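You operate a simulated robot arm through the tools that you are given. There is no shell and no other tool. Be economical: measure what you need, move in short steps, check, and stop when the job is done.

Carry out the task below with a simulated robot arm. There is one attempt and no reset: what you move stays moved.

TASK
Swap the blue knob bar for the gold band keypad.
Fine: wind down to the marker first, then pull the steel tray out; knob bar in the teal tray; keypad clamped in the red nest, display end under the clamp; the red knob bar and the marker stay; touch no other control.

The check looks at the end state, three seconds after you hand in, the way a careful person would. Anything else that was tipped, shoved, dropped, spilled or broken makes it a failure.

THE ROBOT
A 6-joint arm with a two-finger parallel gripper, fixed in place. Base frame: the origin is at the foot of the arm, x ahead of it, y to its left, z up; the work surface is at about z = 0.75. Readings come in m, rad, newtons and seconds.
With the tool pointing down near the work surface it reaches from about 0.32 to 0.82 m from the base axis. Its first joint turns from -2.897 to 2.897 rad. Payload 3.91 kg.
The tool frame sits at the grasp point between the pads (the TCP): z along the fingers, y along the line on which they close. The tips reach 0.03 m beyond it. Largest opening 0.11 m; finger width 0.02, thickness 0.01; the body of the gripper, 0.048 by 0.112 m, starts 0.055 m behind the TCP.
Orientation is that of the tool frame in the base frame, as a unit quaternion [w, x, y, z]. With the fingers straight down and closing along the base's y, the tool's x points along the base's -x, its y along +y and its z along -z.

THE INTERFACE
- The arm moves only by the tool drive_tool. Its argument "steps" is text: rows parted by semicolons, each of 7 numbers parted by spaces: the gripper command, from -1 (shut) to 1 (fully open), values between in proportion, then the shift along the base's x, y, z in units of 30 mm (1.0 is 30 mm), then the turn, a rotation vector about the base's x, y, z in units of 5 degrees (1.0 is 5 degrees). In form: grip x y z ax ay az; .... A call has 1 to 10 rows; each row shifts and turns the commanded pose from where the row before left it. A call with a number of a shift or a turn outside -1 to 1 is refused whole. A row lasts 0.2 s, in which the tool goes at most 0.05 m and 0.15 rad; a call with a longer step from one row to the next is refused whole, and so is a gripper value outside its range. Where a pose cannot be reached the arm comes as near as it can. A force on the tool above 40 N (or 10 N above the force at the start of the call, whichever is more), or a blocked arm, ends the call early, and 0.2 s more pass. The fingers move at their own pace (about 0.045 m/s each) and stop on an object; they squeeze with about 42 N. The grip force told is the motor's: it shows also when the fingers shut on nothing. Time passes only in rows, and 0.2 s behind the last, so rows that do not move let the fingers close. It gives the time, the measured TCP pose, the force on the tool (base axes), the opening and the grip force at its end, in the units of the frame above (readings bear some noise).
- Cameras (640 x 400 px; columns grow to the right, rows downward): "scene" is fixed at [0.3947, 0.5119, 1.5286]; the picture's right is [-1.00, 0.08, 0.00], its down [0.03, 0.44, -0.90] and it looks along [-0.07, -0.90, -0.44] (base axes); focal length 311 px, centre (320, 200). "wrist" rides on the gripper at [0.077, 0.007, -0.114] in the tool frame; the picture's right is [-0.09, 1.00, 0.00], its down [-0.80, -0.07, -0.59] and it looks along [-0.59, -0.05, 0.80] (tool axes); focal length 270 px, centre (320, 200). There is no depth. A picture from a camera that has moved, and an enlarged one, comes with that camera's place and axes in the base frame and with its lens. The place of the scene camera against the robot may be out by one fixed shift of up to 0.025 m in any direction.
- camera(camera): a new picture of that camera. It takes no simulated time.
- slide_trunk(by): slides the trunk up (or, below 0, down) by that many m; the arm rides with it, the base frame stays. It gives what a move gives, with no picture.
- inspect(camera, box): a new picture of the part [left, top, right, bottom] of that camera's present view, enlarged. It takes no simulated time.
- sign_off(): hands the job in; it is judged then, once.

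Work in short steps. Places have to be worked out from the pictures, the camera data and where the tool is seen: move nearer, look again, correct. Check each grasp and each placing, and mend what went wrong. You have 120 turns and 64 pictures in all, those below and enlarged ones among them. Open the gripper and draw the arm clear of the work before you hand the job in, unless the task says otherwise.

The tools are called after "Request:" by a JSON object that holds its "name" and its "arguments". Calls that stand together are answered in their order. drive_tool: Moves the arm, as the interface text tells. Its arguments: {"type":"object","properties":{"steps":{"type":"string"}},"required":["steps"]} The other tools are called the same way: slide_trunk (by) slides the trunk up or down; camera (camera) takes a picture; inspect (camera, box) takes an enlarged picture of a part of a camera's view; sign_off () hands the job in.

At the start:

```text
time: 0.0
eef_pos: [0.2175, -0.4, 1.2856]
orientation: [0.0, 0.0, 1.0, -0.001]
wrist_force: [0.2, -0.7, 0.5]
grip_width: 0.1101
grip_force: 0.1
trunk travel left (down, up): [-0.575, 0.035]
```

scene: 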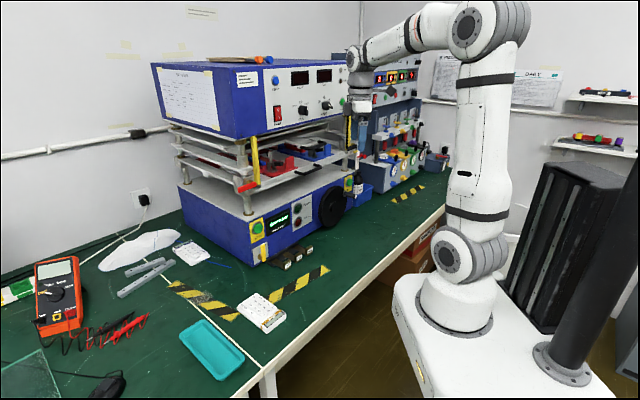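
wrist: 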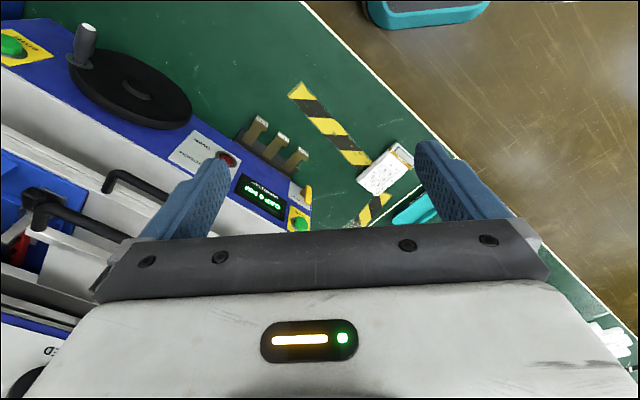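

I start by looking closer at the machine and the parts on the table.

Request:
{"name": "inspect", "arguments": {"camera": "scene", "box": [150, 110, 390, 270]}}

Request:
{"name": "inspect", "arguments": {"camera": "scene", "box": [160, 240, 340, 390]}}

Request:
{"name": "inspect", "arguments": {"camera": "wrist", "box": [0, 0, 320, 240]}}

```text
2.50 times, centred on (270, 190) of scene
camera zoom: at [0.3947, 0.5119, 1.5286], right [-1.0, 0.08, 0.0], down [0.03, 0.44, -0.9], along [-0.07, -0.9, -0.44], focal length 777 px, centre (445, 225)
```

zoom: 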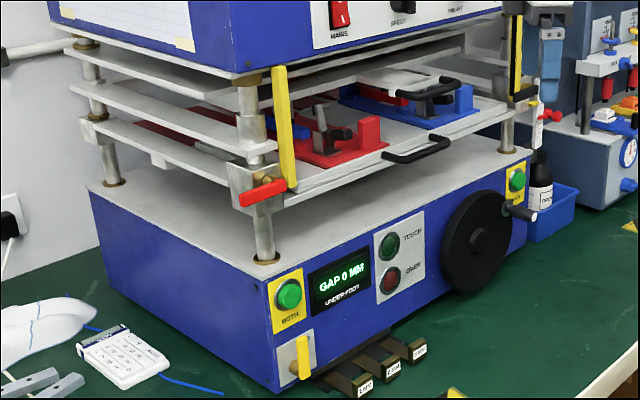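

```text
2.67 times, centred on (250, 315) of scene
camera zoom: at [0.3947, 0.5119, 1.5286], right [-1.0, 0.08, 0.0], down [0.03, 0.44, -0.9], along [-0.07, -0.9, -0.44], focal length 829 px, centre (507, -107)
```

zoom: 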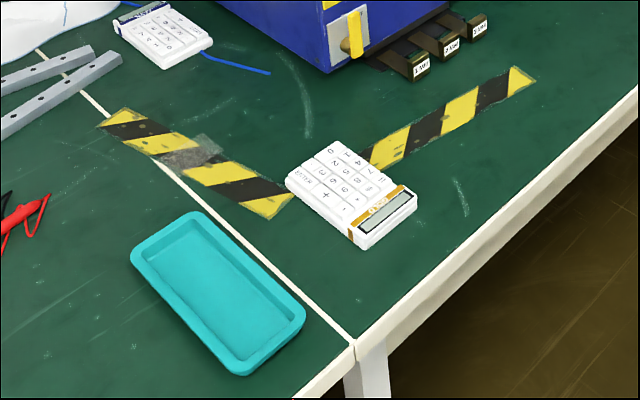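

```text
1.67 times, centred on (160, 120) of wrist
camera zoom: at [0.141, -0.3921, 1.4002], right [0.09, 1.0, 0.0], down [0.8, -0.07, 0.59], along [0.59, -0.05, -0.8], focal length 450 px, centre (587, 333)
```

zoom: 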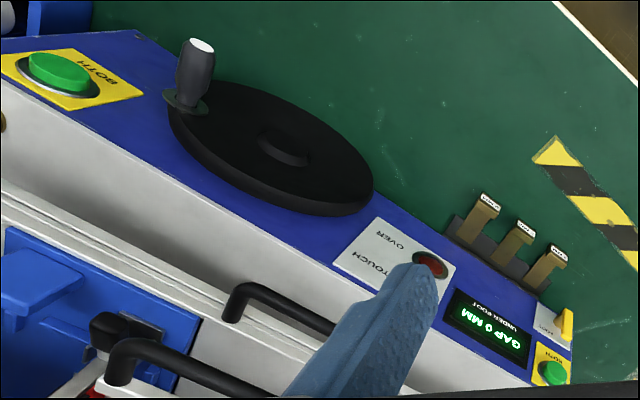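

The machine's front faces the arm diagonally (normal about (-0.69, 0.72)), with its lower left corner near (0.58, -0.50). I turn the gripper to face it so the wrist camera can see the trays.

Request:
{"name": "drive_tool", "arguments": {"steps": "1 0 0 0 0 0 -1;1 0 0 0 0 0 -1;1 0 0 0 0 0 -1;1 0 0 0 0 0 -1;1 0 0 0 0 0 -1;1 0 0 0 0 0 -1;1 0 0 0 0 0 -1;1 0 0 0 0 0 -1;1 0 0 0 0 0 -1"}}

Request:
{"name": "drive_tool", "arguments": {"steps": "1 -0.5 0.5 0 -0.7 -0.7 0;1 -0.5 0.5 0 -0.7 -0.7 0;1 -0.5 0.5 0 -0.7 -0.7 0;1 0 0 0 -0.7 -0.7 0;1 0 0 0 -0.7 -0.7 0;1 0 0 0 -0.7 -0.7 0"}}

Request:
{"name": "camera", "arguments": {"camera": "wrist"}}

```text
time: 2.0
eef_pos: [0.2188, -0.3995, 1.2856]
orientation: [0.0, 0.383, 0.924, 0.0]
wrist_force: [-0.2, -0.3, -0.2]
grip_width: 0.1101
grip_force: 0.1
trunk travel left (down, up): [-0.575, 0.035]
```

```text
time: 3.4
eef_pos: [0.1717, -0.3541, 1.286]
orientation: [0.237, 0.37, 0.893, -0.099]
wrist_force: [0.2, 0.8, -0.4]
grip_width: 0.1101
grip_force: 0.0
trunk travel left (down, up): [-0.575, 0.035]
```

```text
58 pictures are left
camera wrist: at [0.0903, -0.2617, 1.3468], right [0.76, 0.65, 0.04], down [0.23, -0.33, 0.91], along [0.61, -0.68, -0.4], focal length 270 px, centre (320, 200)
```

wrist: 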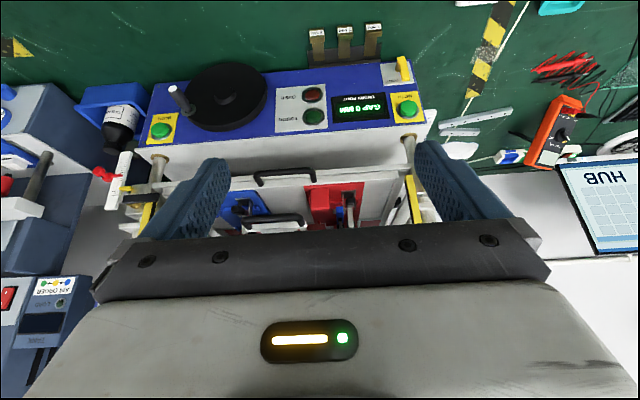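

The view is upside down but useful; I enlarge the trays and the panel.

Request:
{"name": "inspect", "arguments": {"camera": "wrist", "box": [210, 140, 430, 240]}}

Request:
{"name": "inspect", "arguments": {"camera": "wrist", "box": [90, 20, 450, 245]}}

Request:
{"name": "inspect", "arguments": {"camera": "scene", "box": [160, 120, 260, 220]}}

Request:
{"name": "inspect", "arguments": {"camera": "scene", "box": [230, 130, 370, 270]}}

```text
2.91 times, centred on (320, 190) of wrist
camera zoom: at [0.0903, -0.2617, 1.3468], right [0.76, 0.65, 0.04], down [0.23, -0.33, 0.91], along [0.61, -0.68, -0.4], focal length 786 px, centre (320, 229)
```

zoom: 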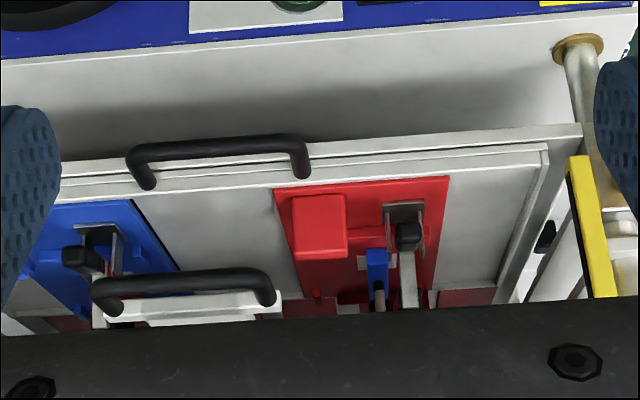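

```text
1.78 times, centred on (270, 132) of wrist
camera zoom: at [0.0903, -0.2617, 1.3468], right [0.76, 0.65, 0.04], down [0.23, -0.33, 0.91], along [0.61, -0.68, -0.4], focal length 480 px, centre (409, 320)
```

zoom: 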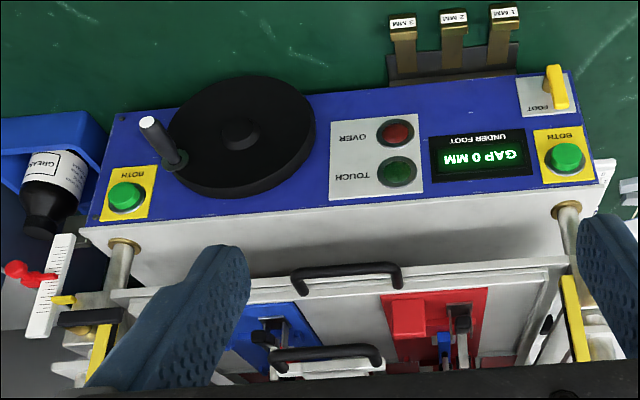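

```text
4.00 times, centred on (210, 170) of scene
camera zoom: at [0.3947, 0.5119, 1.5286], right [-1.0, 0.08, 0.0], down [0.03, 0.44, -0.9], along [-0.07, -0.9, -0.44], focal length 1243 px, centre (760, 320)
```

zoom: 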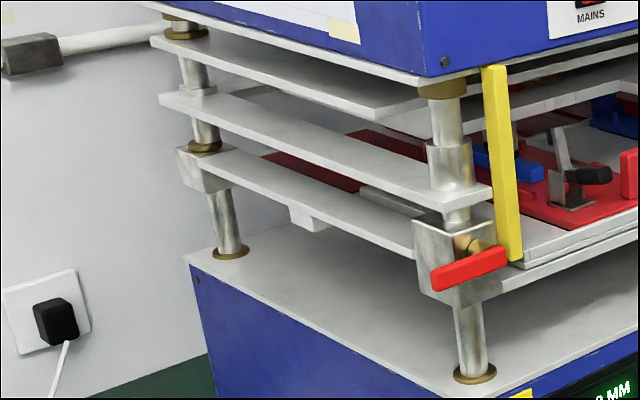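

```text
2.86 times, centred on (300, 200) of scene
camera zoom: at [0.3947, 0.5119, 1.5286], right [-1.0, 0.08, 0.0], down [0.03, 0.44, -0.9], along [-0.07, -0.9, -0.44], focal length 888 px, centre (377, 200)
```

zoom: 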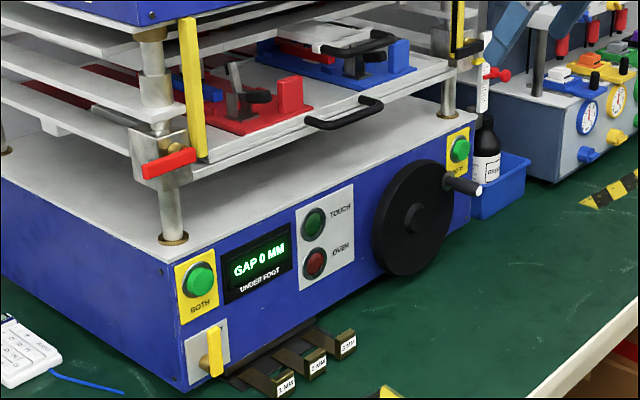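

The yellow pointer sits above the red marker on the white scale at the right, so the stage has to go down by some cm. The wheel hub is near (0.245, -0.77, 0.858) and its handle near (0.15, -0.75, 0.915). I flip the tool about its axis so the camera sits on top, ready to work the wheel.

Request:
{"name": "drive_tool", "arguments": {"steps": "1 0 0 0 -0.354 0.354 0.866;1 0 0 0 -0.354 0.354 0.866;1 0 0 0 -0.354 0.354 0.866;1 0 0 0 -0.354 0.354 0.866;1 0 0 0 -0.354 0.354 0.866;1 0 0 0 -0.354 0.354 0.866;1 0 0 0 -0.354 0.354 0.866;1 0 0 0 -0.354 0.354 0.866;1 0 0 0 -0.354 0.354 0.866;1 0 0 0 -0.354 0.354 0.866"}}

Request:
{"name": "drive_tool", "arguments": {"steps": "1 0 0 0 -0.354 0.354 0.866;1 0 0 0 -0.354 0.354 0.866;1 0 0 0 -0.354 0.354 0.866;1 0 0 0 -0.354 0.354 0.866;1 0 0 0 -0.354 0.354 0.866;1 0 0 0 -0.354 0.354 0.866;1 0 0 0 -0.354 0.354 0.866;1 0 0 0 -0.354 0.354 0.866;1 0 0 0 -0.354 0.354 0.866;1 0 0 0 -0.354 0.354 0.866"}}

Request:
{"name": "drive_tool", "arguments": {"steps": "1 0 0 0 -0.354 0.354 0.866;1 0 0 0 -0.354 0.354 0.866;1 0 0 0 -0.354 0.354 0.866;1 0 0 0 -0.354 0.354 0.866;1 0 0 0 -0.354 0.354 0.866;1 0 0 0 -0.354 0.354 0.866;1 0 0 0 -0.354 0.354 0.866;1 0 0 0 -0.354 0.354 0.866"}}

Request:
{"name": "drive_tool", "arguments": {"steps": "1 0 0 0 -0.354 0.354 0.866;1 0 0 0 -0.354 0.354 0.866;1 0 0 0 -0.354 0.354 0.866;1 0 0 0 -0.354 0.354 0.866;1 0 0 0 -0.354 0.354 0.866;1 0 0 0 -0.354 0.354 0.866;1 0 0 0 -0.354 0.354 0.866;1 0 0 0 -0.354 0.354 0.866"}}

```text
time: 5.6
eef_pos: [0.1734, -0.3544, 1.2855]
orientation: [0.172, -0.042, 0.966, -0.191]
wrist_force: [0.0, 0.1, 0.2]
grip_width: 0.1101
grip_force: 0.1
trunk travel left (down, up): [-0.575, 0.035]
```

```text
time: 7.8
eef_pos: [0.1723, -0.3539, 1.2857]
orientation: [0.075, -0.447, 0.856, -0.249]
wrist_force: [0.8, 0.3, -0.2]
grip_width: 0.1101
grip_force: 0.2
trunk travel left (down, up): [-0.575, 0.035]
```

```text
time: 9.6
eef_pos: [0.2271, -0.3363, 1.3013]
orientation: [0.017, 0.71, -0.655, 0.259]
wrist_force: [0.1, -0.8, 0.0]
grip_width: 0.1101
grip_force: 0.1
out of reach, approached as far as the arm can: row 6, 7, 8
trunk travel left (down, up): [-0.575, 0.035]
```

```text
time: 11.4
eef_pos: [0.3422, -0.2504, 1.3102]
orientation: [0.103, 0.891, -0.371, 0.242]
wrist_force: [0.4, -0.2, -0.7]
grip_width: 0.11
grip_force: 0.1
out of reach, approached as far as the arm can: row 1, 2, 3, 4, 5, 6, 7, 8
trunk travel left (down, up): [-0.575, 0.035]
```

The wrist joint hit its limit, so the full flip is not available this way. I turn back and will use the camera-below posture with a steeper tool for the wheel.

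Request:
{"name": "drive_tool", "arguments": {"steps": "1 0 0 0 0.354 -0.354 -0.866;1 0 0 0 0.354 -0.354 -0.866;1 0 0 0 0.354 -0.354 -0.866;1 0 0 0 0.354 -0.354 -0.866;1 0 0 0 0.354 -0.354 -0.866;1 0 0 0 0.354 -0.354 -0.866;1 0 0 0 0.354 -0.354 -0.866;1 0 0 0 0.354 -0.354 -0.866;1 0 0 0 0.354 -0.354 -0.866;1 0 0 0 0.354 -0.354 -0.866"}}

Request:
{"name": "drive_tool", "arguments": {"steps": "1 0 0 0 0.354 -0.354 -0.866;1 0 0 0 0.354 -0.354 -0.866;1 0 0 0 0.354 -0.354 -0.866;1 0 0 0 0.354 -0.354 -0.866;1 0 0 0 0.354 -0.354 -0.866;1 0 0 0 0.354 -0.354 -0.866;1 0 0 0 0.354 -0.354 -0.866;1 0 0 0 0.354 -0.354 -0.866;1 0 0 0 0.354 -0.354 -0.866;1 0 0 0 0.354 -0.354 -0.866"}}

Request:
{"name": "drive_tool", "arguments": {"steps": "1 0 0 0 0.354 -0.354 -0.866;1 0 0 0 0.354 -0.354 -0.866;1 0 0 0 0.354 -0.354 -0.866;1 0 0 0 0.354 -0.354 -0.866;1 0 0 0 0.354 -0.354 -0.866;1 0 0 0 0.354 -0.354 -0.866"}}

```text
time: 13.6
eef_pos: [0.3425, -0.2491, 1.3103]
orientation: [0.009, -0.651, 0.712, -0.262]
wrist_force: [-0.3, 0.6, 0.0]
grip_width: 0.1099
grip_force: 0.1
trunk travel left (down, up): [-0.575, 0.035]
```

```text
time: 15.8
eef_pos: [0.3425, -0.25, 1.3106]
orientation: [0.117, -0.289, 0.922, -0.231]
wrist_force: [1.3, 0.8, -0.1]
grip_width: 0.11
grip_force: 0.1
trunk travel left (down, up): [-0.575, 0.035]
```

```text
time: 17.2
eef_pos: [0.343, -0.2505, 1.3103]
orientation: [0.173, -0.041, 0.965, -0.191]
wrist_force: [-0.7, -0.2, 0.0]
grip_width: 0.11
grip_force: 0.1
trunk travel left (down, up): [-0.575, 0.035]
```

Orientation is back on track; I finish turning to face the machine while moving to a stand-off in front of the wheel's handle.

Request:
{"name": "drive_tool", "arguments": {"steps": "1 -0.94 -0.9 0 0.354 -0.354 -0.866;1 -0.94 -0.9 0 0.354 -0.354 -0.866;1 -0.94 -0.9 0 0.354 -0.354 -0.866;1 -0.94 -0.9 0 0.354 -0.354 -0.866;1 -0.94 -0.9 0 0.354 -0.354 -0.866;1 -0.94 -0.9 0 0.354 -0.354 -0.866;1 -0.94 -0.9 0 0.354 -0.354 -0.866;1 -0.94 -0.9 0 0.354 -0.354 -0.866;1 -0.94 -0.9 0 0.354 -0.354 -0.866;1 -0.94 -0.9 0 0.354 -0.354 -0.866"}}

Request:
{"name": "slide_trunk", "arguments": {"by": -0.15}}

Request:
{"name": "camera", "arguments": {"camera": "wrist"}}

Request:
{"name": "camera", "arguments": {"camera": "scene"}}

```text
time: 19.4
eef_pos: [0.0588, -0.52, 1.3082]
orientation: [0.237, 0.371, 0.893, -0.097]
wrist_force: [0.6, -0.3, -0.7]
grip_width: 0.1101
grip_force: 0.0
trunk travel left (down, up): [-0.575, 0.035]
```

```text
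time: 21.1
eef_pos: [0.0612, -0.5182, 1.1574]
orientation: [0.236, 0.37, 0.893, -0.098]
wrist_force: [0.7, 0.4, 0.2]
grip_width: 0.11
grip_force: 0.1
trunk travel left (down, up): [-0.425, 0.185]
```

```text
53 pictures are left
camera wrist: at [-0.0226, -0.4254, 1.2186], right [0.76, 0.65, 0.04], down [0.23, -0.33, 0.91], along [0.61, -0.68, -0.41], focal length 270 px, centre (320, 200)
```

wrist: 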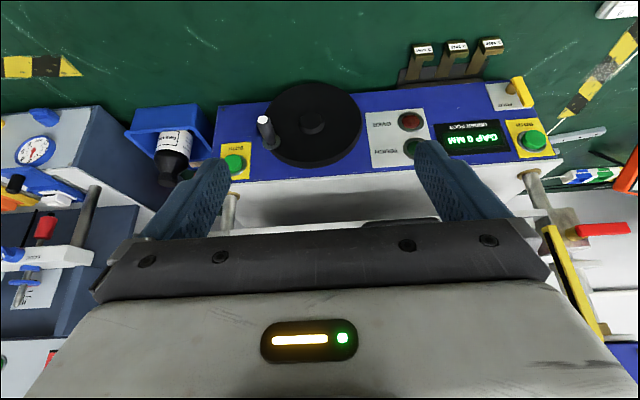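

```text
52 pictures are left
```

scene: 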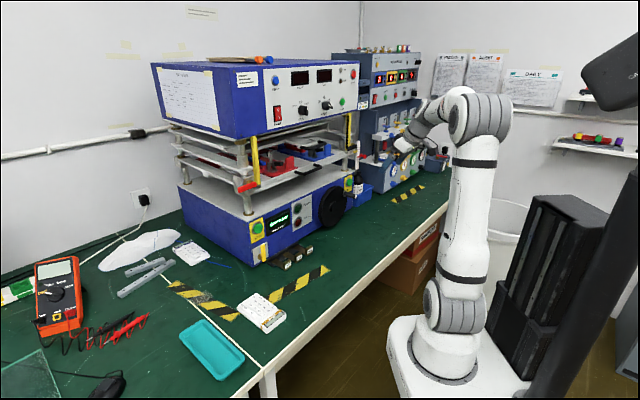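

From this view the handle sits at about (0.15, -0.75, 0.915) with a crank radius of about 0.088, hub height 0.86. I lower the trunk and move in close over the handle.

Request:
{"name": "slide_trunk", "arguments": {"by": -0.15}}

Request:
{"name": "drive_tool", "arguments": {"steps": "1 0.4 -1 0 0 0 0;1 0.4 -1 0 0 0 0;1 0.4 -1 0 0 0 0;1 0.4 -1 0 0 0 0;1 0.4 -1 0 0 0 0;1 0.4 -1 0 0 0 0"}}

Request:
{"name": "camera", "arguments": {"camera": "wrist"}}

```text
time: 22.9
eef_pos: [0.0601, -0.5179, 1.0085]
orientation: [0.236, 0.37, 0.893, -0.098]
wrist_force: [0.2, 0.0, -0.2]
grip_width: 0.11
grip_force: 0.0
trunk travel left (down, up): [-0.275, 0.335]
```

```text
time: 24.3
eef_pos: [0.1314, -0.6976, 1.0068]
orientation: [0.236, 0.371, 0.893, -0.098]
wrist_force: [-0.7, 0.1, 0.1]
grip_width: 0.11
grip_force: 0.0
trunk travel left (down, up): [-0.275, 0.335]
```

```text
51 pictures are left
camera wrist: at [0.0486, -0.6057, 1.0674], right [0.76, 0.65, 0.04], down [0.23, -0.33, 0.91], along [0.61, -0.68, -0.41], focal length 270 px, centre (320, 200)
```

wrist: 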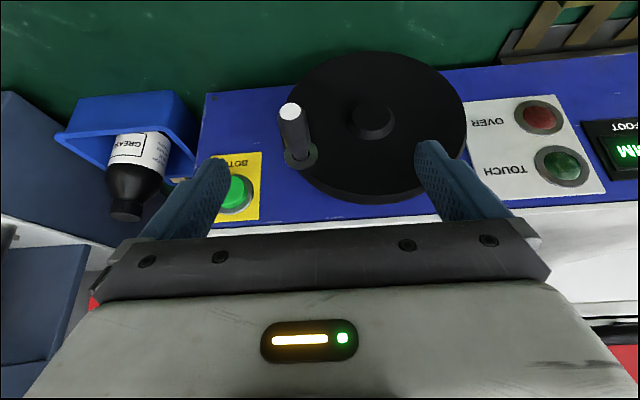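

The estimate holds; I move down so the fingers straddle the handle.

Request:
{"name": "drive_tool", "arguments": {"steps": "0.2 0.21 -0.59 -0.88 0 0 0;0.2 0.21 -0.59 -0.88 0 0 0;0.2 0.21 -0.59 -0.88 0 0 0"}}

Request:
{"name": "camera", "arguments": {"camera": "wrist"}}

```text
time: 25.1
eef_pos: [0.1518, -0.7515, 0.9266]
orientation: [0.237, 0.37, 0.893, -0.098]
wrist_force: [-0.4, 0.8, -0.2]
grip_width: 0.066
grip_force: 0.0
trunk travel left (down, up): [-0.275, 0.335]
```

```text
50 pictures are left
camera wrist: at [0.0683, -0.6579, 0.9872], right [0.76, 0.65, 0.04], down [0.23, -0.33, 0.91], along [0.61, -0.68, -0.4], focal length 270 px, centre (320, 200)
```

wrist: 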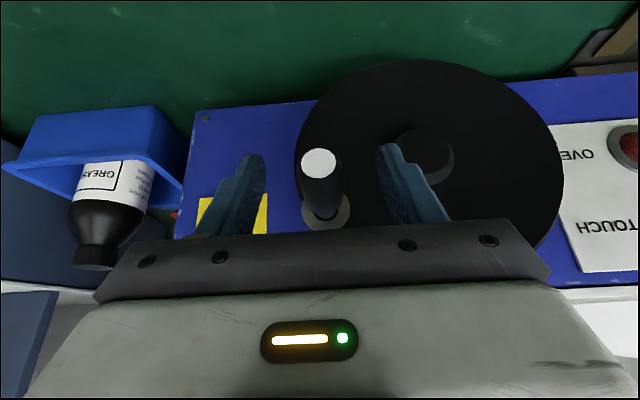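

The handle is between the fingers; I close on it.

Request:
{"name": "drive_tool", "arguments": {"steps": "-1 0 0 0 0 0 0;-1 0 0 0 0 0 0;-1 0 0 0 0 0 0;-1 0 0 0 0 0 0"}}

Request:
{"name": "camera", "arguments": {"camera": "wrist"}}

Request:
{"name": "inspect", "arguments": {"camera": "scene", "box": [320, 120, 400, 220]}}

```text
time: 26.1
eef_pos: [0.1512, -0.75, 0.927]
orientation: [0.236, 0.37, 0.893, -0.098]
wrist_force: [1.4, 1.5, -0.8]
grip_width: 0.0237
grip_force: 45.5
trunk travel left (down, up): [-0.275, 0.335]
```

```text
49 pictures are left
camera wrist: at [0.0685, -0.6576, 0.9873], right [0.76, 0.65, 0.04], down [0.23, -0.33, 0.91], along [0.61, -0.68, -0.41], focal length 270 px, centre (320, 200)
```

wrist: 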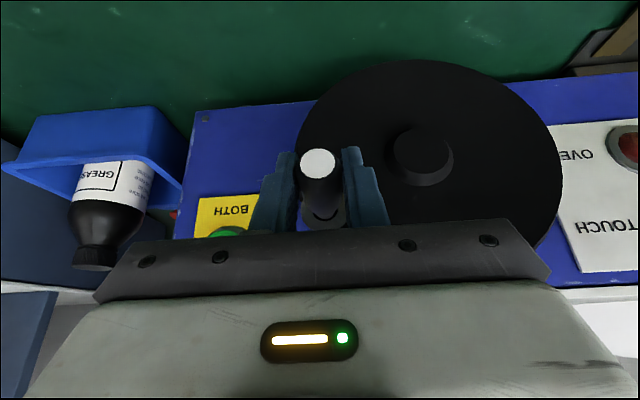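

```text
4.00 times, centred on (360, 170) of scene
camera zoom: at [0.3947, 0.5119, 1.5286], right [-1.0, 0.08, 0.0], down [0.03, 0.44, -0.9], along [-0.07, -0.9, -0.44], focal length 1243 px, centre (160, 320)
```

zoom: 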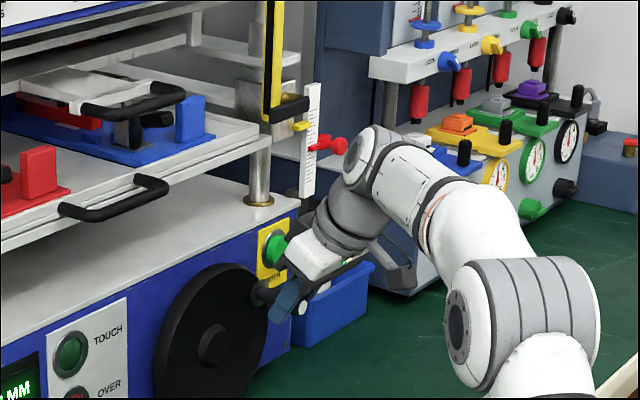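

Gripped at 23.7 mm. I try a small clockwise turn (20°) about the hub at (e 0.349, z 0.875) and watch forces and pointer.

Request:
{"name": "drive_tool", "arguments": {"steps": "-1 -0.136 -0.136 -0.452 0 0 0;-1 -0.078 -0.078 -0.48 0 0 0;-1 0 0 0 0 0 0"}}

Request:
{"name": "inspect", "arguments": {"camera": "scene", "box": [320, 120, 400, 220]}}

```text
time: 26.9
eef_pos: [0.1448, -0.757, 0.9009]
orientation: [0.237, 0.37, 0.893, -0.1]
wrist_force: [2.0, -5.8, 13.6]
grip_width: 0.024
grip_force: 45.0
trunk travel left (down, up): [-0.275, 0.335]
```

```text
4.00 times, centred on (360, 170) of scene
camera zoom: at [0.3947, 0.5119, 1.5286], right [-1.0, 0.08, 0.0], down [0.03, 0.44, -0.9], along [-0.07, -0.9, -0.44], focal length 1243 px, centre (160, 320)
```

zoom: 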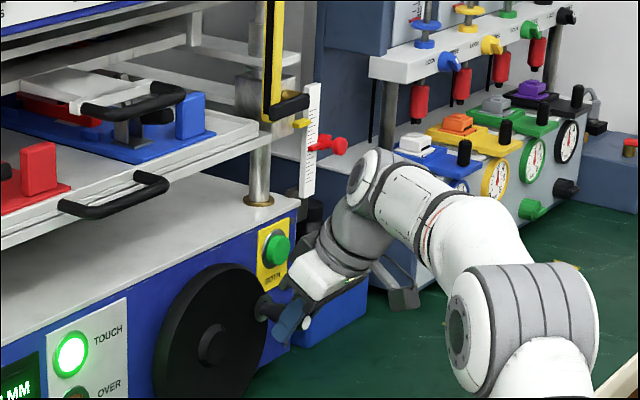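

Clockwise raised the stage (the TOUCH lamp lit), about 3.5 mm for 20°. So down is counter-clockwise; I wind back and on to 78°.

Request:
{"name": "drive_tool", "arguments": {"steps": "-1 0.078 0.078 0.479 0 0 0;-1 0.136 0.136 0.453 0 0 0;-1 0.189 0.189 0.412 0 0 0;-1 0.237 0.237 0.359 0 0 0;-1 0.278 0.278 0.296 0 0 0;-1 0.31 0.31 0.223 0 0 0;-1 0.332 0.332 0.144 0 0 0;-1 0 0 0 0 0 0"}}

Request:
{"name": "inspect", "arguments": {"camera": "scene", "box": [300, 120, 380, 220]}}

```text
time: 28.7
eef_pos: [0.1909, -0.7108, 0.9701]
orientation: [0.238, 0.37, 0.893, -0.097]
wrist_force: [-3.7, -4.5, 5.8]
grip_width: 0.0236
grip_force: 45.4
trunk travel left (down, up): [-0.275, 0.335]
```

```text
4.00 times, centred on (340, 170) of scene
camera zoom: at [0.3947, 0.5119, 1.5286], right [-1.0, 0.08, 0.0], down [0.03, 0.44, -0.9], along [-0.07, -0.9, -0.44], focal length 1243 px, centre (240, 320)
```

zoom: 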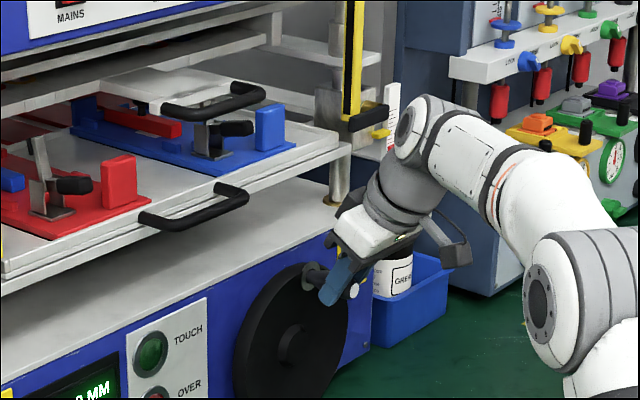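

The stage moves down about 0.16 enlarged px per degree; I carry on to 128° and check the scale.

Request:
{"name": "drive_tool", "arguments": {"steps": "-1 0.345 0.345 0.06 0 0 0;-1 0.347 0.347 -0.026 0 0 0;-1 0.339 0.339 -0.111 0 0 0;-1 0.32 0.32 -0.192 0 0 0;-1 0.292 0.292 -0.268 0 0 0;-1 0 0 0 0 0 0"}}

Request:
{"name": "inspect", "arguments": {"camera": "scene", "box": [340, 130, 380, 180]}}

```text
time: 30.1
eef_pos: [0.2411, -0.6608, 0.9544]
orientation: [0.237, 0.371, 0.892, -0.099]
wrist_force: [-5.0, -2.4, 2.9]
grip_width: 0.0236
grip_force: 45.3
trunk travel left (down, up): [-0.275, 0.335]
```

```text
8.00 times, centred on (360, 155) of scene
camera zoom: at [0.3947, 0.5119, 1.5286], right [-1.0, 0.08, 0.0], down [0.03, 0.44, -0.9], along [-0.07, -0.9, -0.44], focal length 2486 px, centre (0, 560)
```

zoom: 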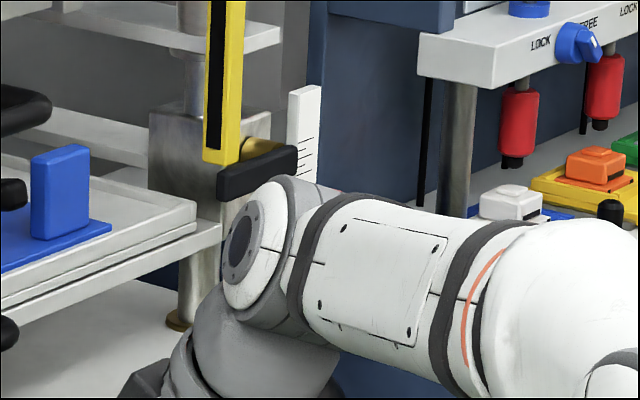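

The arm hides the scale now. I wind a bit more to 143°, then release and back off to read it.

Request:
{"name": "drive_tool", "arguments": {"steps": "-1 0.254 0.254 -0.335 0 0 0;-1 0.111 0.111 -0.19 0 0 0;-1 0 0 0 0 0 0"}}

Request:
{"name": "drive_tool", "arguments": {"steps": "0.1 0 0 0 0 0 0;0.1 0 0 0 0 0 0;0.1 0 0 0 0 0 0;0.1 -0.35 0.35 0.87 0 0 0;0.1 -0.35 0.35 0.87 0 0 0;0.1 -0.7 0.7 0 0 0 0;0.1 -0.7 0.7 0 0 0 0;0.1 -0.7 0.7 0 0 0 0;0.1 -0.7 0.7 0 0 0 0"}}

Request:
{"name": "camera", "arguments": {"camera": "wrist"}}

Request:
{"name": "inspect", "arguments": {"camera": "scene", "box": [300, 120, 400, 180]}}

```text
time: 30.9
eef_pos: [0.251, -0.651, 0.9393]
orientation: [0.236, 0.37, 0.893, -0.098]
wrist_force: [-4.0, -6.0, 1.0]
grip_width: 0.0236
grip_force: 44.3
trunk travel left (down, up): [-0.275, 0.335]
```

```text
time: 32.9
eef_pos: [0.1481, -0.5464, 0.9923]
orientation: [0.237, 0.37, 0.893, -0.097]
wrist_force: [0.4, -0.1, -0.5]
grip_width: 0.0608
grip_force: 0.2
trunk travel left (down, up): [-0.275, 0.335]
```

```text
44 pictures are left
camera wrist: at [0.0646, -0.4537, 1.053], right [0.76, 0.65, 0.04], down [0.23, -0.33, 0.91], along [0.61, -0.68, -0.4], focal length 270 px, centre (320, 200)
```

wrist: 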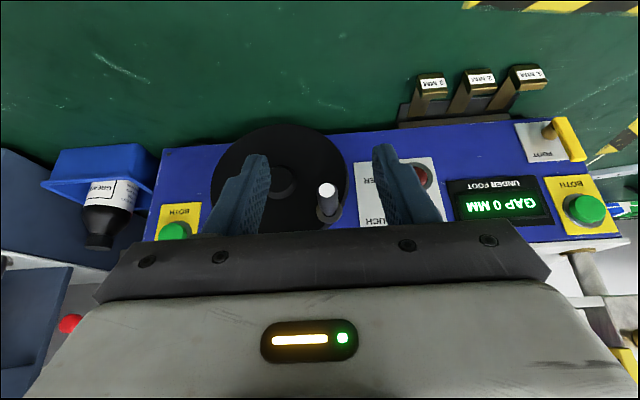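

```text
6.40 times, centred on (350, 150) of scene
camera zoom: at [0.3947, 0.5119, 1.5286], right [-1.0, 0.08, 0.0], down [0.03, 0.44, -0.9], along [-0.07, -0.9, -0.44], focal length 1989 px, centre (128, 520)
```

zoom: 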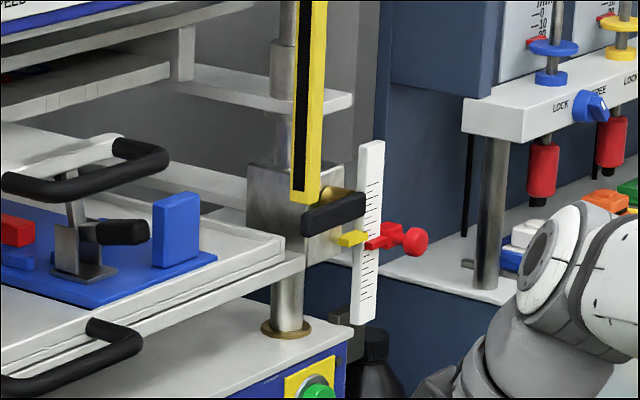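

Nearly level. I zoom in on the pointer and marker tips.

Request:
{"name": "inspect", "arguments": {"camera": "scene", "box": [346, 143, 370, 158]}}

```text
16.00 times, centred on (358, 150) of scene
camera zoom: at [0.3947, 0.5119, 1.5286], right [-1.0, 0.08, 0.0], down [0.03, 0.44, -0.9], along [-0.07, -0.9, -0.44], focal length 4972 px, centre (-288, 992)
```

zoom: 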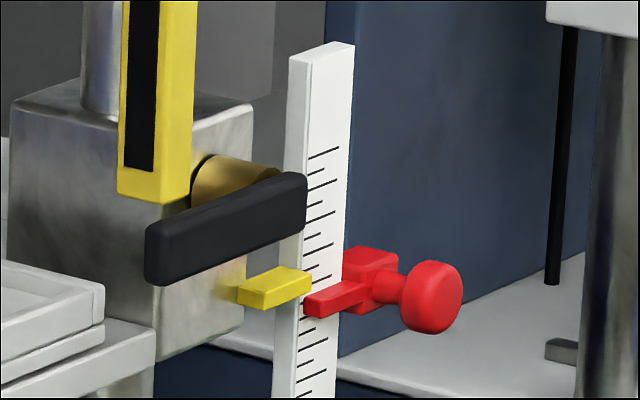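

Pointer and marker look close, but the scene view is oblique. I move the wrist camera in front of the scale to read it head-on.

Request:
{"name": "drive_tool", "arguments": {"steps": "0.1 -0.775 -0.91 0.575 0 0 0;0.1 -0.775 -0.91 0.575 0 0 0;0.1 -0.775 -0.91 0.575 0 0 0;0.1 -0.775 -0.91 0.575 0 0 0;0.1 -0.775 -0.91 0.575 0 0 0;0.1 -0.775 -0.91 0.575 0 0 0;0.1 -0.775 -0.91 0.575 0 0 0"}}

Request:
{"name": "camera", "arguments": {"camera": "wrist"}}

```text
time: 34.5
eef_pos: [-0.0106, -0.7065, 1.0905]
orientation: [0.236, 0.37, 0.894, -0.096]
wrist_force: [0.3, -0.7, -0.5]
grip_width: 0.0606
grip_force: 0.0
out of reach, approached as far as the arm can: row 6, 7
trunk travel left (down, up): [-0.275, 0.335]
```

```text
41 pictures are left
camera wrist: at [-0.0932, -0.6142, 1.1511], right [0.76, 0.65, 0.05], down [0.23, -0.34, 0.91], along [0.61, -0.68, -0.41], focal length 270 px, centre (320, 200)
```

wrist: 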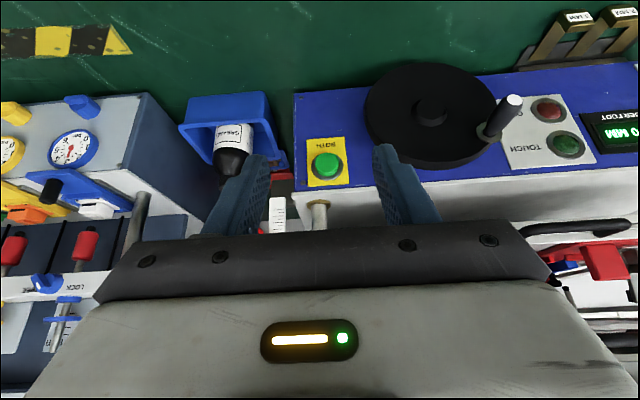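

The scale is just hidden behind the gripper edge; I raise the trunk 0.12 m to bring it into view.

Request:
{"name": "slide_trunk", "arguments": {"by": 0.12}}

Request:
{"name": "inspect", "arguments": {"camera": "wrist", "box": [210, 120, 390, 240]}}

```text
time: 36.0
eef_pos: [-0.0093, -0.7065, 1.2107]
orientation: [0.236, 0.371, 0.893, -0.098]
wrist_force: [0.4, 0.0, 1.2]
grip_width: 0.0605
grip_force: 0.1
trunk travel left (down, up): [-0.395, 0.215]
```

```text
3.33 times, centred on (300, 180) of wrist
camera zoom: at [-0.0924, -0.6137, 1.272], right [0.76, 0.65, 0.04], down [0.23, -0.33, 0.91], along [0.61, -0.68, -0.41], focal length 901 px, centre (387, 267)
```

zoom: 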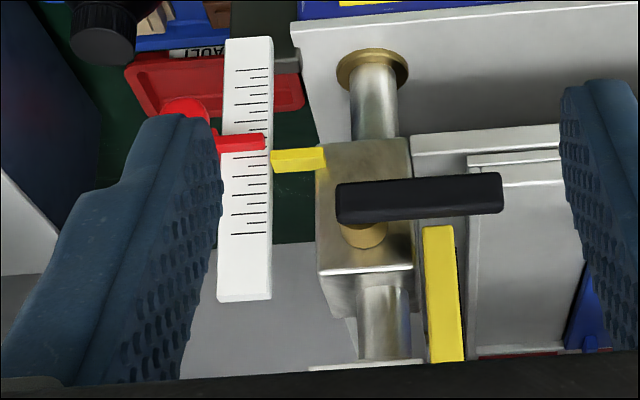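

The pointer is still about 9 mm above the marker; with ~0.235 mm per degree that's about 38° more. I go back to the handle.

Request:
{"name": "slide_trunk", "arguments": {"by": -0.12}}

Request:
{"name": "drive_tool", "arguments": {"steps": "0.1 0.872 0.892 -0.547 0 0 0;0.1 0.872 0.892 -0.547 0 0 0;0.1 0.872 0.892 -0.547 0 0 0;0.1 0.872 0.892 -0.547 0 0 0;0.1 0.872 0.892 -0.547 0 0 0;0.1 0.872 0.892 -0.547 0 0 0"}}

Request:
{"name": "drive_tool", "arguments": {"steps": "0.1 0.7 -0.7 0 0 0 0;0.1 0.7 -0.7 0 0 0 0;0.1 0.7 -0.7 0 0 0 0;0.1 0.7 -0.7 0 0 0 0;0.1 0 0 0 0 0 0"}}

Request:
{"name": "camera", "arguments": {"camera": "wrist"}}

```text
time: 37.5
eef_pos: [-0.0105, -0.7059, 1.0919]
orientation: [0.237, 0.37, 0.893, -0.098]
wrist_force: [-0.7, 0.4, 0.4]
grip_width: 0.0606
grip_force: 0.0
trunk travel left (down, up): [-0.275, 0.335]
```

```text
time: 38.9
eef_pos: [0.0262, -0.707, 1.0977]
orientation: [0.237, 0.37, 0.893, -0.097]
wrist_force: [0.0, -0.1, -0.1]
grip_width: 0.0606
grip_force: 0.1
out of reach, approached as far as the arm can: row 1, 2, 3, 4, 5, 6
trunk travel left (down, up): [-0.275, 0.335]
```

```text
time: 40.1
eef_pos: [0.1028, -0.7362, 1.0667]
orientation: [0.237, 0.37, 0.893, -0.099]
wrist_force: [0.1, 0.5, -0.2]
grip_width: 0.0605
grip_force: 0.1
out of reach, approached as far as the arm can: row 1, 2, 3, 4
trunk travel left (down, up): [-0.275, 0.335]
```

```text
39 pictures are left
camera wrist: at [0.02, -0.643, 1.128], right [0.76, 0.65, 0.04], down [0.23, -0.33, 0.91], along [0.61, -0.68, -0.41], focal length 270 px, centre (320, 200)
```

wrist: 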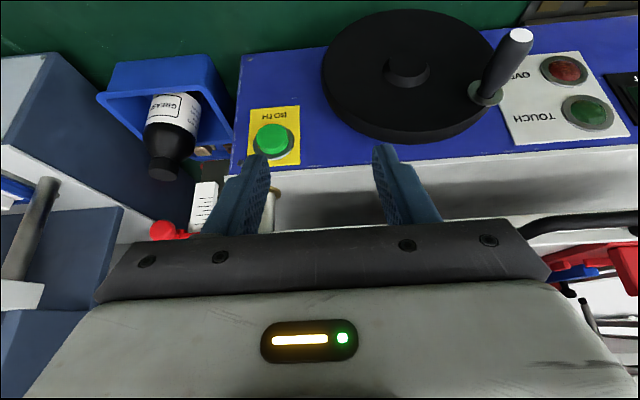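

The arm ran into a reach boundary there but is clear of everything. I move back to the earlier known reachable spot.

Request:
{"name": "drive_tool", "arguments": {"steps": "0.1 0.3 0.5 -1 0 0 0;0.1 0.5 0.7 -0.9 0 0 0;0.1 0.5 0.7 0 0 0 0"}}

```text
time: 40.9
eef_pos: [0.135, -0.7382, 1.0598]
orientation: [0.236, 0.37, 0.893, -0.096]
wrist_force: [-0.4, -1.0, -0.3]
grip_width: 0.0607
grip_force: 0.1
out of reach, approached as far as the arm can: row 1, 2, 3
trunk travel left (down, up): [-0.275, 0.335]
```

Request:
{"name": "camera", "arguments": {"camera": "scene"}}

Request:
{"name": "drive_tool", "arguments": {"steps": "0.1 0.7 0 0 0 0 0;0.1 0.7 0 0 0 0 0"}}

```text
38 pictures are left
```

scene: 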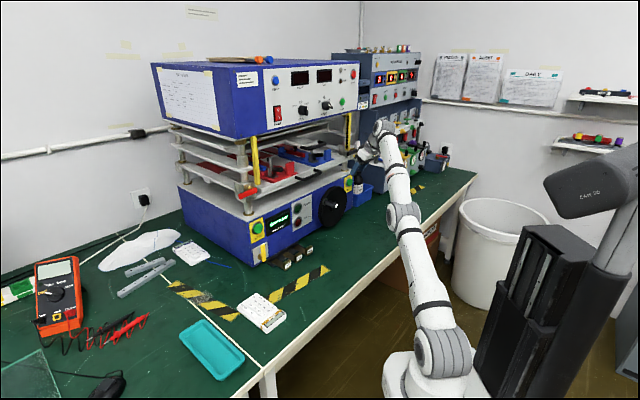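

```text
time: 41.5
eef_pos: [0.1777, -0.7392, 1.0588]
orientation: [0.236, 0.37, 0.893, -0.098]
wrist_force: [-0.6, 1.8, 0.4]
grip_width: 0.0602
grip_force: 0.0
trunk travel left (down, up): [-0.275, 0.335]
```

The elbow is almost straight, a near-singular posture. I try pulling back and upward to let it bend.

Request:
{"name": "drive_tool", "arguments": {"steps": "0.1 0 0.3 0.6 0 0 0;0.1 0 0.3 0.6 0 0 0;0.1 0 0.6 0.3 0 0 0"}}

```text
time: 42.3
eef_pos: [0.1795, -0.707, 1.1066]
orientation: [0.237, 0.368, 0.894, -0.096]
wrist_force: [0.5, 1.5, 0.0]
grip_width: 0.0605
grip_force: 0.1
out of reach, approached as far as the arm can: row 3
trunk travel left (down, up): [-0.275, 0.335]
```

Request:
{"name": "drive_tool", "arguments": {"steps": "0.1 -0.3 0.3 0.8 0 0 0;0.1 -0.3 0.3 0.8 0 0 0;0.1 -0.3 0.3 0.8 0 0 0;0.1 -0.3 0.5 0.8 0 0 0;0.1 -0.3 0.6 0.7 0 0 0"}}

Request:
{"name": "inspect", "arguments": {"camera": "scene", "box": [320, 60, 560, 400]}}

```text
time: 43.5
eef_pos: [0.1299, -0.6275, 1.2085]
orientation: [0.237, 0.37, 0.893, -0.099]
wrist_force: [-0.1, -0.5, -1.0]
grip_width: 0.0604
grip_force: 0.0
out of reach, approached as far as the arm can: row 1, 2, 3, 4
trunk travel left (down, up): [-0.275, 0.335]
```

```text
1.18 times, centred on (440, 230) of scene
camera zoom: at [0.3947, 0.5119, 1.5286], right [-1.0, 0.08, 0.0], down [0.03, 0.44, -0.9], along [-0.07, -0.9, -0.44], focal length 366 px, centre (179, 165)
```

zoom: 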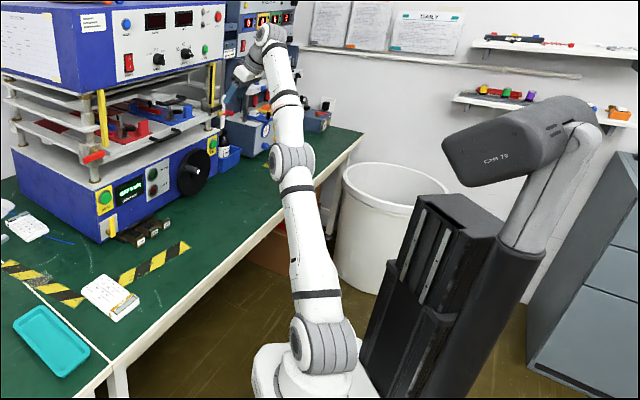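

Request:
{"name": "drive_tool", "arguments": {"steps": "0.1 0 0.9 0 0 0 0;0.1 0 0.9 0 0 0 0;0.1 0 0.9 0 0 0 0;0.1 0 0.9 0 0 0 0"}}

Request:
{"name": "camera", "arguments": {"camera": "scene"}}

```text
time: 44.5
eef_pos: [0.1303, -0.6226, 1.2116]
orientation: [0.236, 0.369, 0.893, -0.097]
wrist_force: [0.0, 0.8, -0.5]
grip_width: 0.0604
grip_force: 0.0
out of reach, approached as far as the arm can: row 1, 2, 3, 4
trunk travel left (down, up): [-0.275, 0.335]
```

```text
36 pictures are left
```

scene: 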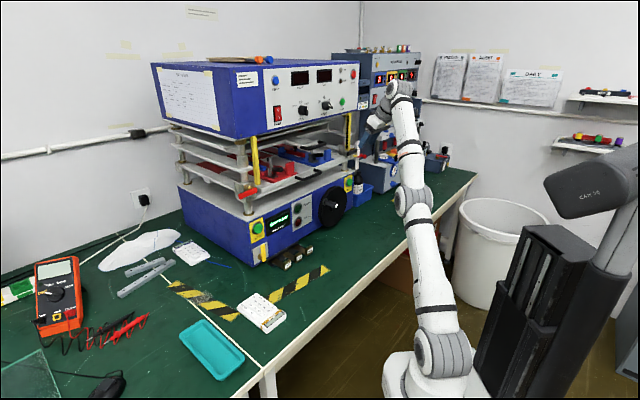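

The straight elbow still blocks a direct pull back. I try tilting the tool more horizontal, which brings the wrist toward the shoulder and should bend the elbow.

Request:
{"name": "drive_tool", "arguments": {"steps": "0.1 0 0 0 -0.7 -0.7 0;0.1 0 0 0 -0.7 -0.7 0;0.1 0 0 0 -0.7 -0.7 0;0.1 -0.3 0.6 0 0 0 0"}}

```text
time: 45.5
eef_pos: [0.1174, -0.6389, 1.2555]
orientation: [0.351, 0.354, 0.855, -0.144]
wrist_force: [-0.2, 0.6, -0.5]
grip_width: 0.0604
grip_force: 0.1
out of reach, approached as far as the arm can: row 1, 2, 3, 4
trunk travel left (down, up): [-0.275, 0.335]
```

Orientation is tracked but position isn't, so a wrist-pitch limit may be what blocks. I tilt further toward horizontal to free it, then test a move inward and down.

Request:
{"name": "drive_tool", "arguments": {"steps": "0.1 0 0 0 -0.7 -0.7 0;0.1 0 0 0 -0.7 -0.7 0;0.1 0 0 0 -0.7 -0.7 0;0.1 0 0 0 -0.7 -0.7 0;0.1 0 0 0 -0.7 -0.7 0;0.1 0 0 0 -0.7 -0.7 0"}}

Request:
{"name": "drive_tool", "arguments": {"steps": "0.1 -0.3 0.9 -0.5 0 0 0;0.1 -0.3 0.9 -0.5 0 0 0"}}

Request:
{"name": "camera", "arguments": {"camera": "scene"}}

```text
time: 46.9
eef_pos: [0.1085, -0.7012, 1.3158]
orientation: [0.557, 0.306, 0.737, -0.23]
wrist_force: [-0.5, -0.5, 0.2]
grip_width: 0.0605
grip_force: 0.1
out of reach, approached as far as the arm can: row 1, 2, 3, 4, 5, 6
trunk travel left (down, up): [-0.275, 0.335]
```

```text
time: 47.5
eef_pos: [0.0831, -0.6864, 1.3243]
orientation: [0.557, 0.306, 0.737, -0.231]
wrist_force: [-0.8, -0.1, -0.7]
grip_width: 0.0605
grip_force: 0.1
out of reach, approached as far as the arm can: row 1, 2
trunk travel left (down, up): [-0.275, 0.335]
```

```text
35 pictures are left
```

scene: 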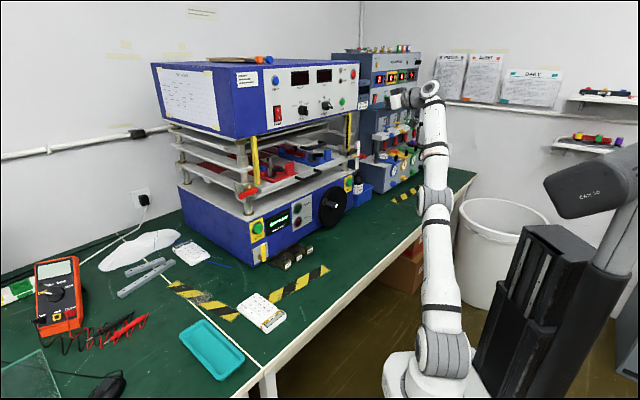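

Position still drifts as I tilt up, which suggests the limit is in that direction; I test tilting the opposite way while stepping back from the machine.

Request:
{"name": "drive_tool", "arguments": {"steps": "0.1 0 0 0 0.7 0.7 0;0.1 0 0 0 0.7 0.7 0;0.1 0 0 0 0.7 0.7 0;0.1 0 0 0 0.7 0.7 0"}}

Request:
{"name": "drive_tool", "arguments": {"steps": "0.1 0 0.5 -0.5 0 0 0;0.1 0 0.5 -0.5 0 0 0"}}

```text
time: 48.5
eef_pos: [0.0803, -0.6579, 1.2847]
orientation: [0.44, 0.337, 0.812, -0.182]
wrist_force: [0.3, -0.6, -0.1]
grip_width: 0.0605
grip_force: 0.0
out of reach, approached as far as the arm can: row 1, 2, 3, 4
trunk travel left (down, up): [-0.275, 0.335]
```

```text
time: 49.1
eef_pos: [0.0769, -0.6522, 1.2776]
orientation: [0.423, 0.34, 0.822, -0.174]
wrist_force: [0.9, 0.5, 0.8]
grip_width: 0.0605
grip_force: 0.0
out of reach, approached as far as the arm can: row 1, 2
trunk travel left (down, up): [-0.275, 0.335]
```

Perhaps each step demanded too fast an elbow motion near the straight pose. I try very small inward and downward steps.

Request:
{"name": "drive_tool", "arguments": {"steps": "0.1 0 0.04 -0.04 0 0 0;0.1 0 0.04 -0.04 0 0 0;0.1 0 0.04 -0.04 0 0 0;0.1 0 0.06 -0.06 0 0 0;0.1 0 0.06 -0.06 0 0 0;0.1 0 0.08 -0.08 0 0 0;0.1 0 0.1 -0.1 0 0 0;0.1 0 0.1 -0.1 0 0 0;0.1 0 0.15 -0.15 0 0 0;0.1 0 0.2 -0.2 0 0 0"}}

```text
time: 51.3
eef_pos: [0.074, -0.6509, 1.2783]
orientation: [0.423, 0.34, 0.822, -0.175]
wrist_force: [0.4, -0.3, 0.6]
grip_width: 0.0605
grip_force: 0.0
out of reach, approached as far as the arm can: row 2, 4, 6, 7, 8, 9, 10
trunk travel left (down, up): [-0.275, 0.335]
```

Inward is still refused. I try swinging tangentially down/outward a little (free space there) to make the elbow break upward.

Request:
{"name": "drive_tool", "arguments": {"steps": "0.1 0 -0.3 -0.6 0 0 0;0.1 0 -0.2 -0.8 0 0 0;0.1 0 0 -0.8 0 0 0"}}

```text
time: 52.1
eef_pos: [0.0686, -0.6906, 1.2343]
orientation: [0.422, 0.34, 0.822, -0.174]
wrist_force: [-0.3, 0.5, -0.5]
grip_width: 0.0605
grip_force: 0.1
out of reach, approached as far as the arm can: row 1, 2, 3
trunk travel left (down, up): [-0.275, 0.335]
```

The tool stays on a sphere, so the elbow may sit just past straight against its stop. I push slightly outward through straight, then tangentially down and inward.

Request:
{"name": "drive_tool", "arguments": {"steps": "0.1 0 -0.15 0.15 0 0 0;0.1 0 -0.3 0.3 0 0 0;0.1 0 -0.4 -0.4 0 0 0;0.1 0 -0.4 -0.5 0 0 0;0.1 0 -0.2 -0.6 0 0 0;0.1 0 0 -0.6 0 0 0;0.1 0 0.1 -0.6 0 0 0"}}

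Request:
{"name": "inspect", "arguments": {"camera": "scene", "box": [340, 60, 520, 400]}}

```text
time: 53.7
eef_pos: [0.0663, -0.7405, 1.1712]
orientation: [0.422, 0.341, 0.821, -0.175]
wrist_force: [0.0, -0.1, -1.0]
grip_width: 0.0604
grip_force: 0.0
out of reach, approached as far as the arm can: row 1, 2, 5, 6, 7
trunk travel left (down, up): [-0.275, 0.335]
```

```text
1.18 times, centred on (430, 230) of scene
camera zoom: at [0.3947, 0.5119, 1.5286], right [-1.0, 0.08, 0.0], down [0.03, 0.44, -0.9], along [-0.07, -0.9, -0.44], focal length 366 px, centre (191, 165)
```

zoom: 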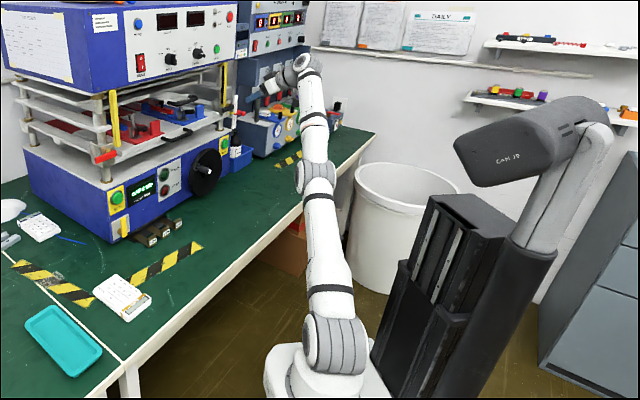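

I test whether turning the tool yaw into the arm's plane frees the posture.

Request:
{"name": "drive_tool", "arguments": {"steps": "0.1 0 0 0 0 0 -1;0.1 0 0 0 0 0 -1;0.1 0 0 0 0 0 -1;0.1 0 0 0 0 0 -1;0.1 0 0 0 0 0 -1;0.1 0 0 0 0 0 -1;0.1 0 0 0 0 0 -1"}}

Request:
{"name": "drive_tool", "arguments": {"steps": "0.1 0 0.3 -0.3 0 0 0;0.1 0 0.5 -0.3 0 0 0;0.1 0 0.7 -0.3 0 0 0"}}

```text
time: 55.3
eef_pos: [0.0615, -0.7754, 1.1988]
orientation: [0.35, 0.572, 0.681, -0.293]
wrist_force: [-0.2, -0.3, 0.6]
grip_width: 0.0604
grip_force: 0.0
out of reach, approached as far as the arm can: row 1, 2, 3, 4, 5, 6, 7
trunk travel left (down, up): [-0.275, 0.335]
```

```text
time: 56.1
eef_pos: [0.0604, -0.7754, 1.1996]
orientation: [0.351, 0.571, 0.682, -0.293]
wrist_force: [0.2, 0.1, -0.4]
grip_width: 0.0604
grip_force: 0.0
out of reach, approached as far as the arm can: row 1, 2, 3
trunk travel left (down, up): [-0.275, 0.335]
```

A straight-elbow analysis suggests that pitching the tool down while the wrist holds still bends the elbow upward. I try tilting down with matching inward/down translation.

Request:
{"name": "drive_tool", "arguments": {"steps": "0.1 -0.07 0.5 -0.65 0.98 0.17 0;0.1 -0.07 0.55 -0.7 0.98 0.17 0;0.1 -0.07 0.62 -0.72 0.98 0.17 0;0.1 -0.07 0.65 -0.7 0.98 0.17 0;0.1 -0.07 0.7 -0.7 0.98 0.17 0;0.1 -0.07 0.7 -0.65 0.98 0.17 0"}}

```text
time: 57.5
eef_pos: [0.0495, -0.7118, 1.1107]
orientation: [0.162, 0.629, 0.748, -0.136]
wrist_force: [-0.4, -0.2, 1.0]
grip_width: 0.0606
grip_force: 0.0
out of reach, approached as far as the arm can: row 1, 2, 3, 4, 5, 6
trunk travel left (down, up): [-0.275, 0.335]
```

Likely the solver's damping makes it sluggish near straight; the bend should build up with continued tilting down. I continue past vertical with the wrist asked to come inward.

Request:
{"name": "drive_tool", "arguments": {"steps": "0.1 -0.05 0.93 -0.45 0.98 0.17 0;0.1 -0.05 0.95 -0.4 0.98 0.17 0;0.1 -0.05 0.97 -0.33 0.98 0.17 0;0.1 -0.05 0.98 -0.27 0.98 0.17 0;0.1 -0.05 0.98 -0.2 0.98 0.17 0;0.1 -0.05 0.98 -0.15 0.98 0.17 0;0.1 -0.05 0.98 -0.1 0.98 0.17 0;0.1 -0.05 0.98 -0.05 0.98 0.17 0;0.1 -0.05 0.98 -0.05 0.98 0.17 0"}}

```text
time: 59.5
eef_pos: [0.0348, -0.447, 1.0505]
orientation: [-0.134, 0.633, 0.753, 0.115]
wrist_force: [-0.2, 0.3, -0.2]
grip_width: 0.0606
grip_force: 0.1
out of reach, approached as far as the arm can: row 1
trunk travel left (down, up): [-0.275, 0.335]
```

The arm is free again with the elbow bent. I restore the tool orientation at the known good stand-off near (0.06, -0.52, 1.0).

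Request:
{"name": "drive_tool", "arguments": {"steps": "0.1 0.08 -0.23 -0.14 -0.98 -0.17 0;0.1 0.08 -0.23 -0.14 -0.98 -0.17 0;0.1 0.08 -0.23 -0.14 -0.98 -0.17 0;0.1 0.08 -0.23 -0.14 -0.98 -0.17 0;0.1 0.08 -0.23 -0.14 -0.98 -0.17 0;0.1 0.08 -0.23 -0.14 -0.98 -0.17 0;0.1 0.08 -0.23 -0.14 -0.98 -0.17 0;0.1 0.08 -0.23 -0.14 -0.98 -0.17 0;0.1 0.08 -0.23 -0.14 -0.98 -0.17 0;0.1 0.08 -0.23 -0.14 -0.98 -0.17 0"}}

Request:
{"name": "drive_tool", "arguments": {"steps": "0.1 0 0 0 0 0 1;0.1 0 0 0 0 0 1;0.1 0 0 0 0 0 1;0.1 0 0 0 0 0 1;0.1 0 0 0 0 0 1;0.1 0 0 0 0 0 1;0.1 0 0 0 0 0 1"}}

```text
time: 61.7
eef_pos: [0.0574, -0.5178, 1.0097]
orientation: [0.196, 0.621, 0.741, -0.163]
wrist_force: [-0.3, -0.5, -0.4]
grip_width: 0.0604
grip_force: 0.1
trunk travel left (down, up): [-0.275, 0.335]
```

```text
time: 63.3
eef_pos: [0.0597, -0.5175, 1.0095]
orientation: [0.237, 0.37, 0.893, -0.097]
wrist_force: [-0.6, 0.6, -0.3]
grip_width: 0.0606
grip_force: 0.1
trunk travel left (down, up): [-0.275, 0.335]
```

Back in the good posture. I re-approach the handle at its present position (143°).

Request:
{"name": "drive_tool", "arguments": {"steps": "0.1 0.95 -0.62 -0.1 0 0 0;0.1 0.95 -0.62 -0.1 0 0 0;0.1 0.95 -0.62 -0.1 0 0 0;0.1 0.95 -0.62 -0.1 0 0 0;0.1 0.95 -0.62 -0.1 0 0 0;0.1 0.95 -0.62 -0.1 0 0 0;0.1 0 0 0 0 0 0"}}

Request:
{"name": "camera", "arguments": {"camera": "wrist"}}

```text
time: 64.9
eef_pos: [0.2289, -0.6303, 0.9903]
orientation: [0.235, 0.37, 0.893, -0.097]
wrist_force: [-0.1, 0.7, -0.1]
grip_width: 0.0606
grip_force: 0.0
trunk travel left (down, up): [-0.275, 0.335]
```

```text
33 pictures are left
camera wrist: at [0.1467, -0.5374, 1.0529], right [0.76, 0.65, 0.04], down [0.23, -0.34, 0.91], along [0.61, -0.68, -0.41], focal length 270 px, centre (320, 200)
```

wrist: 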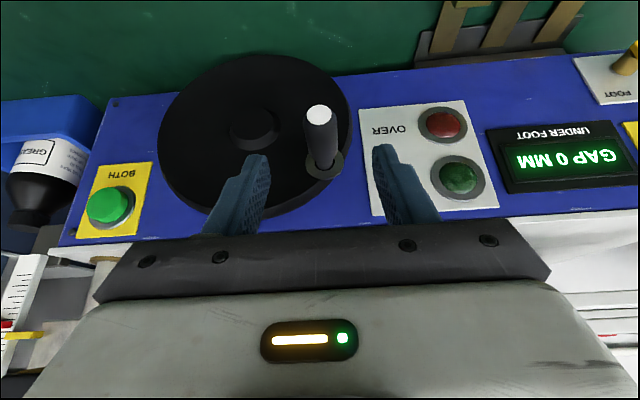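

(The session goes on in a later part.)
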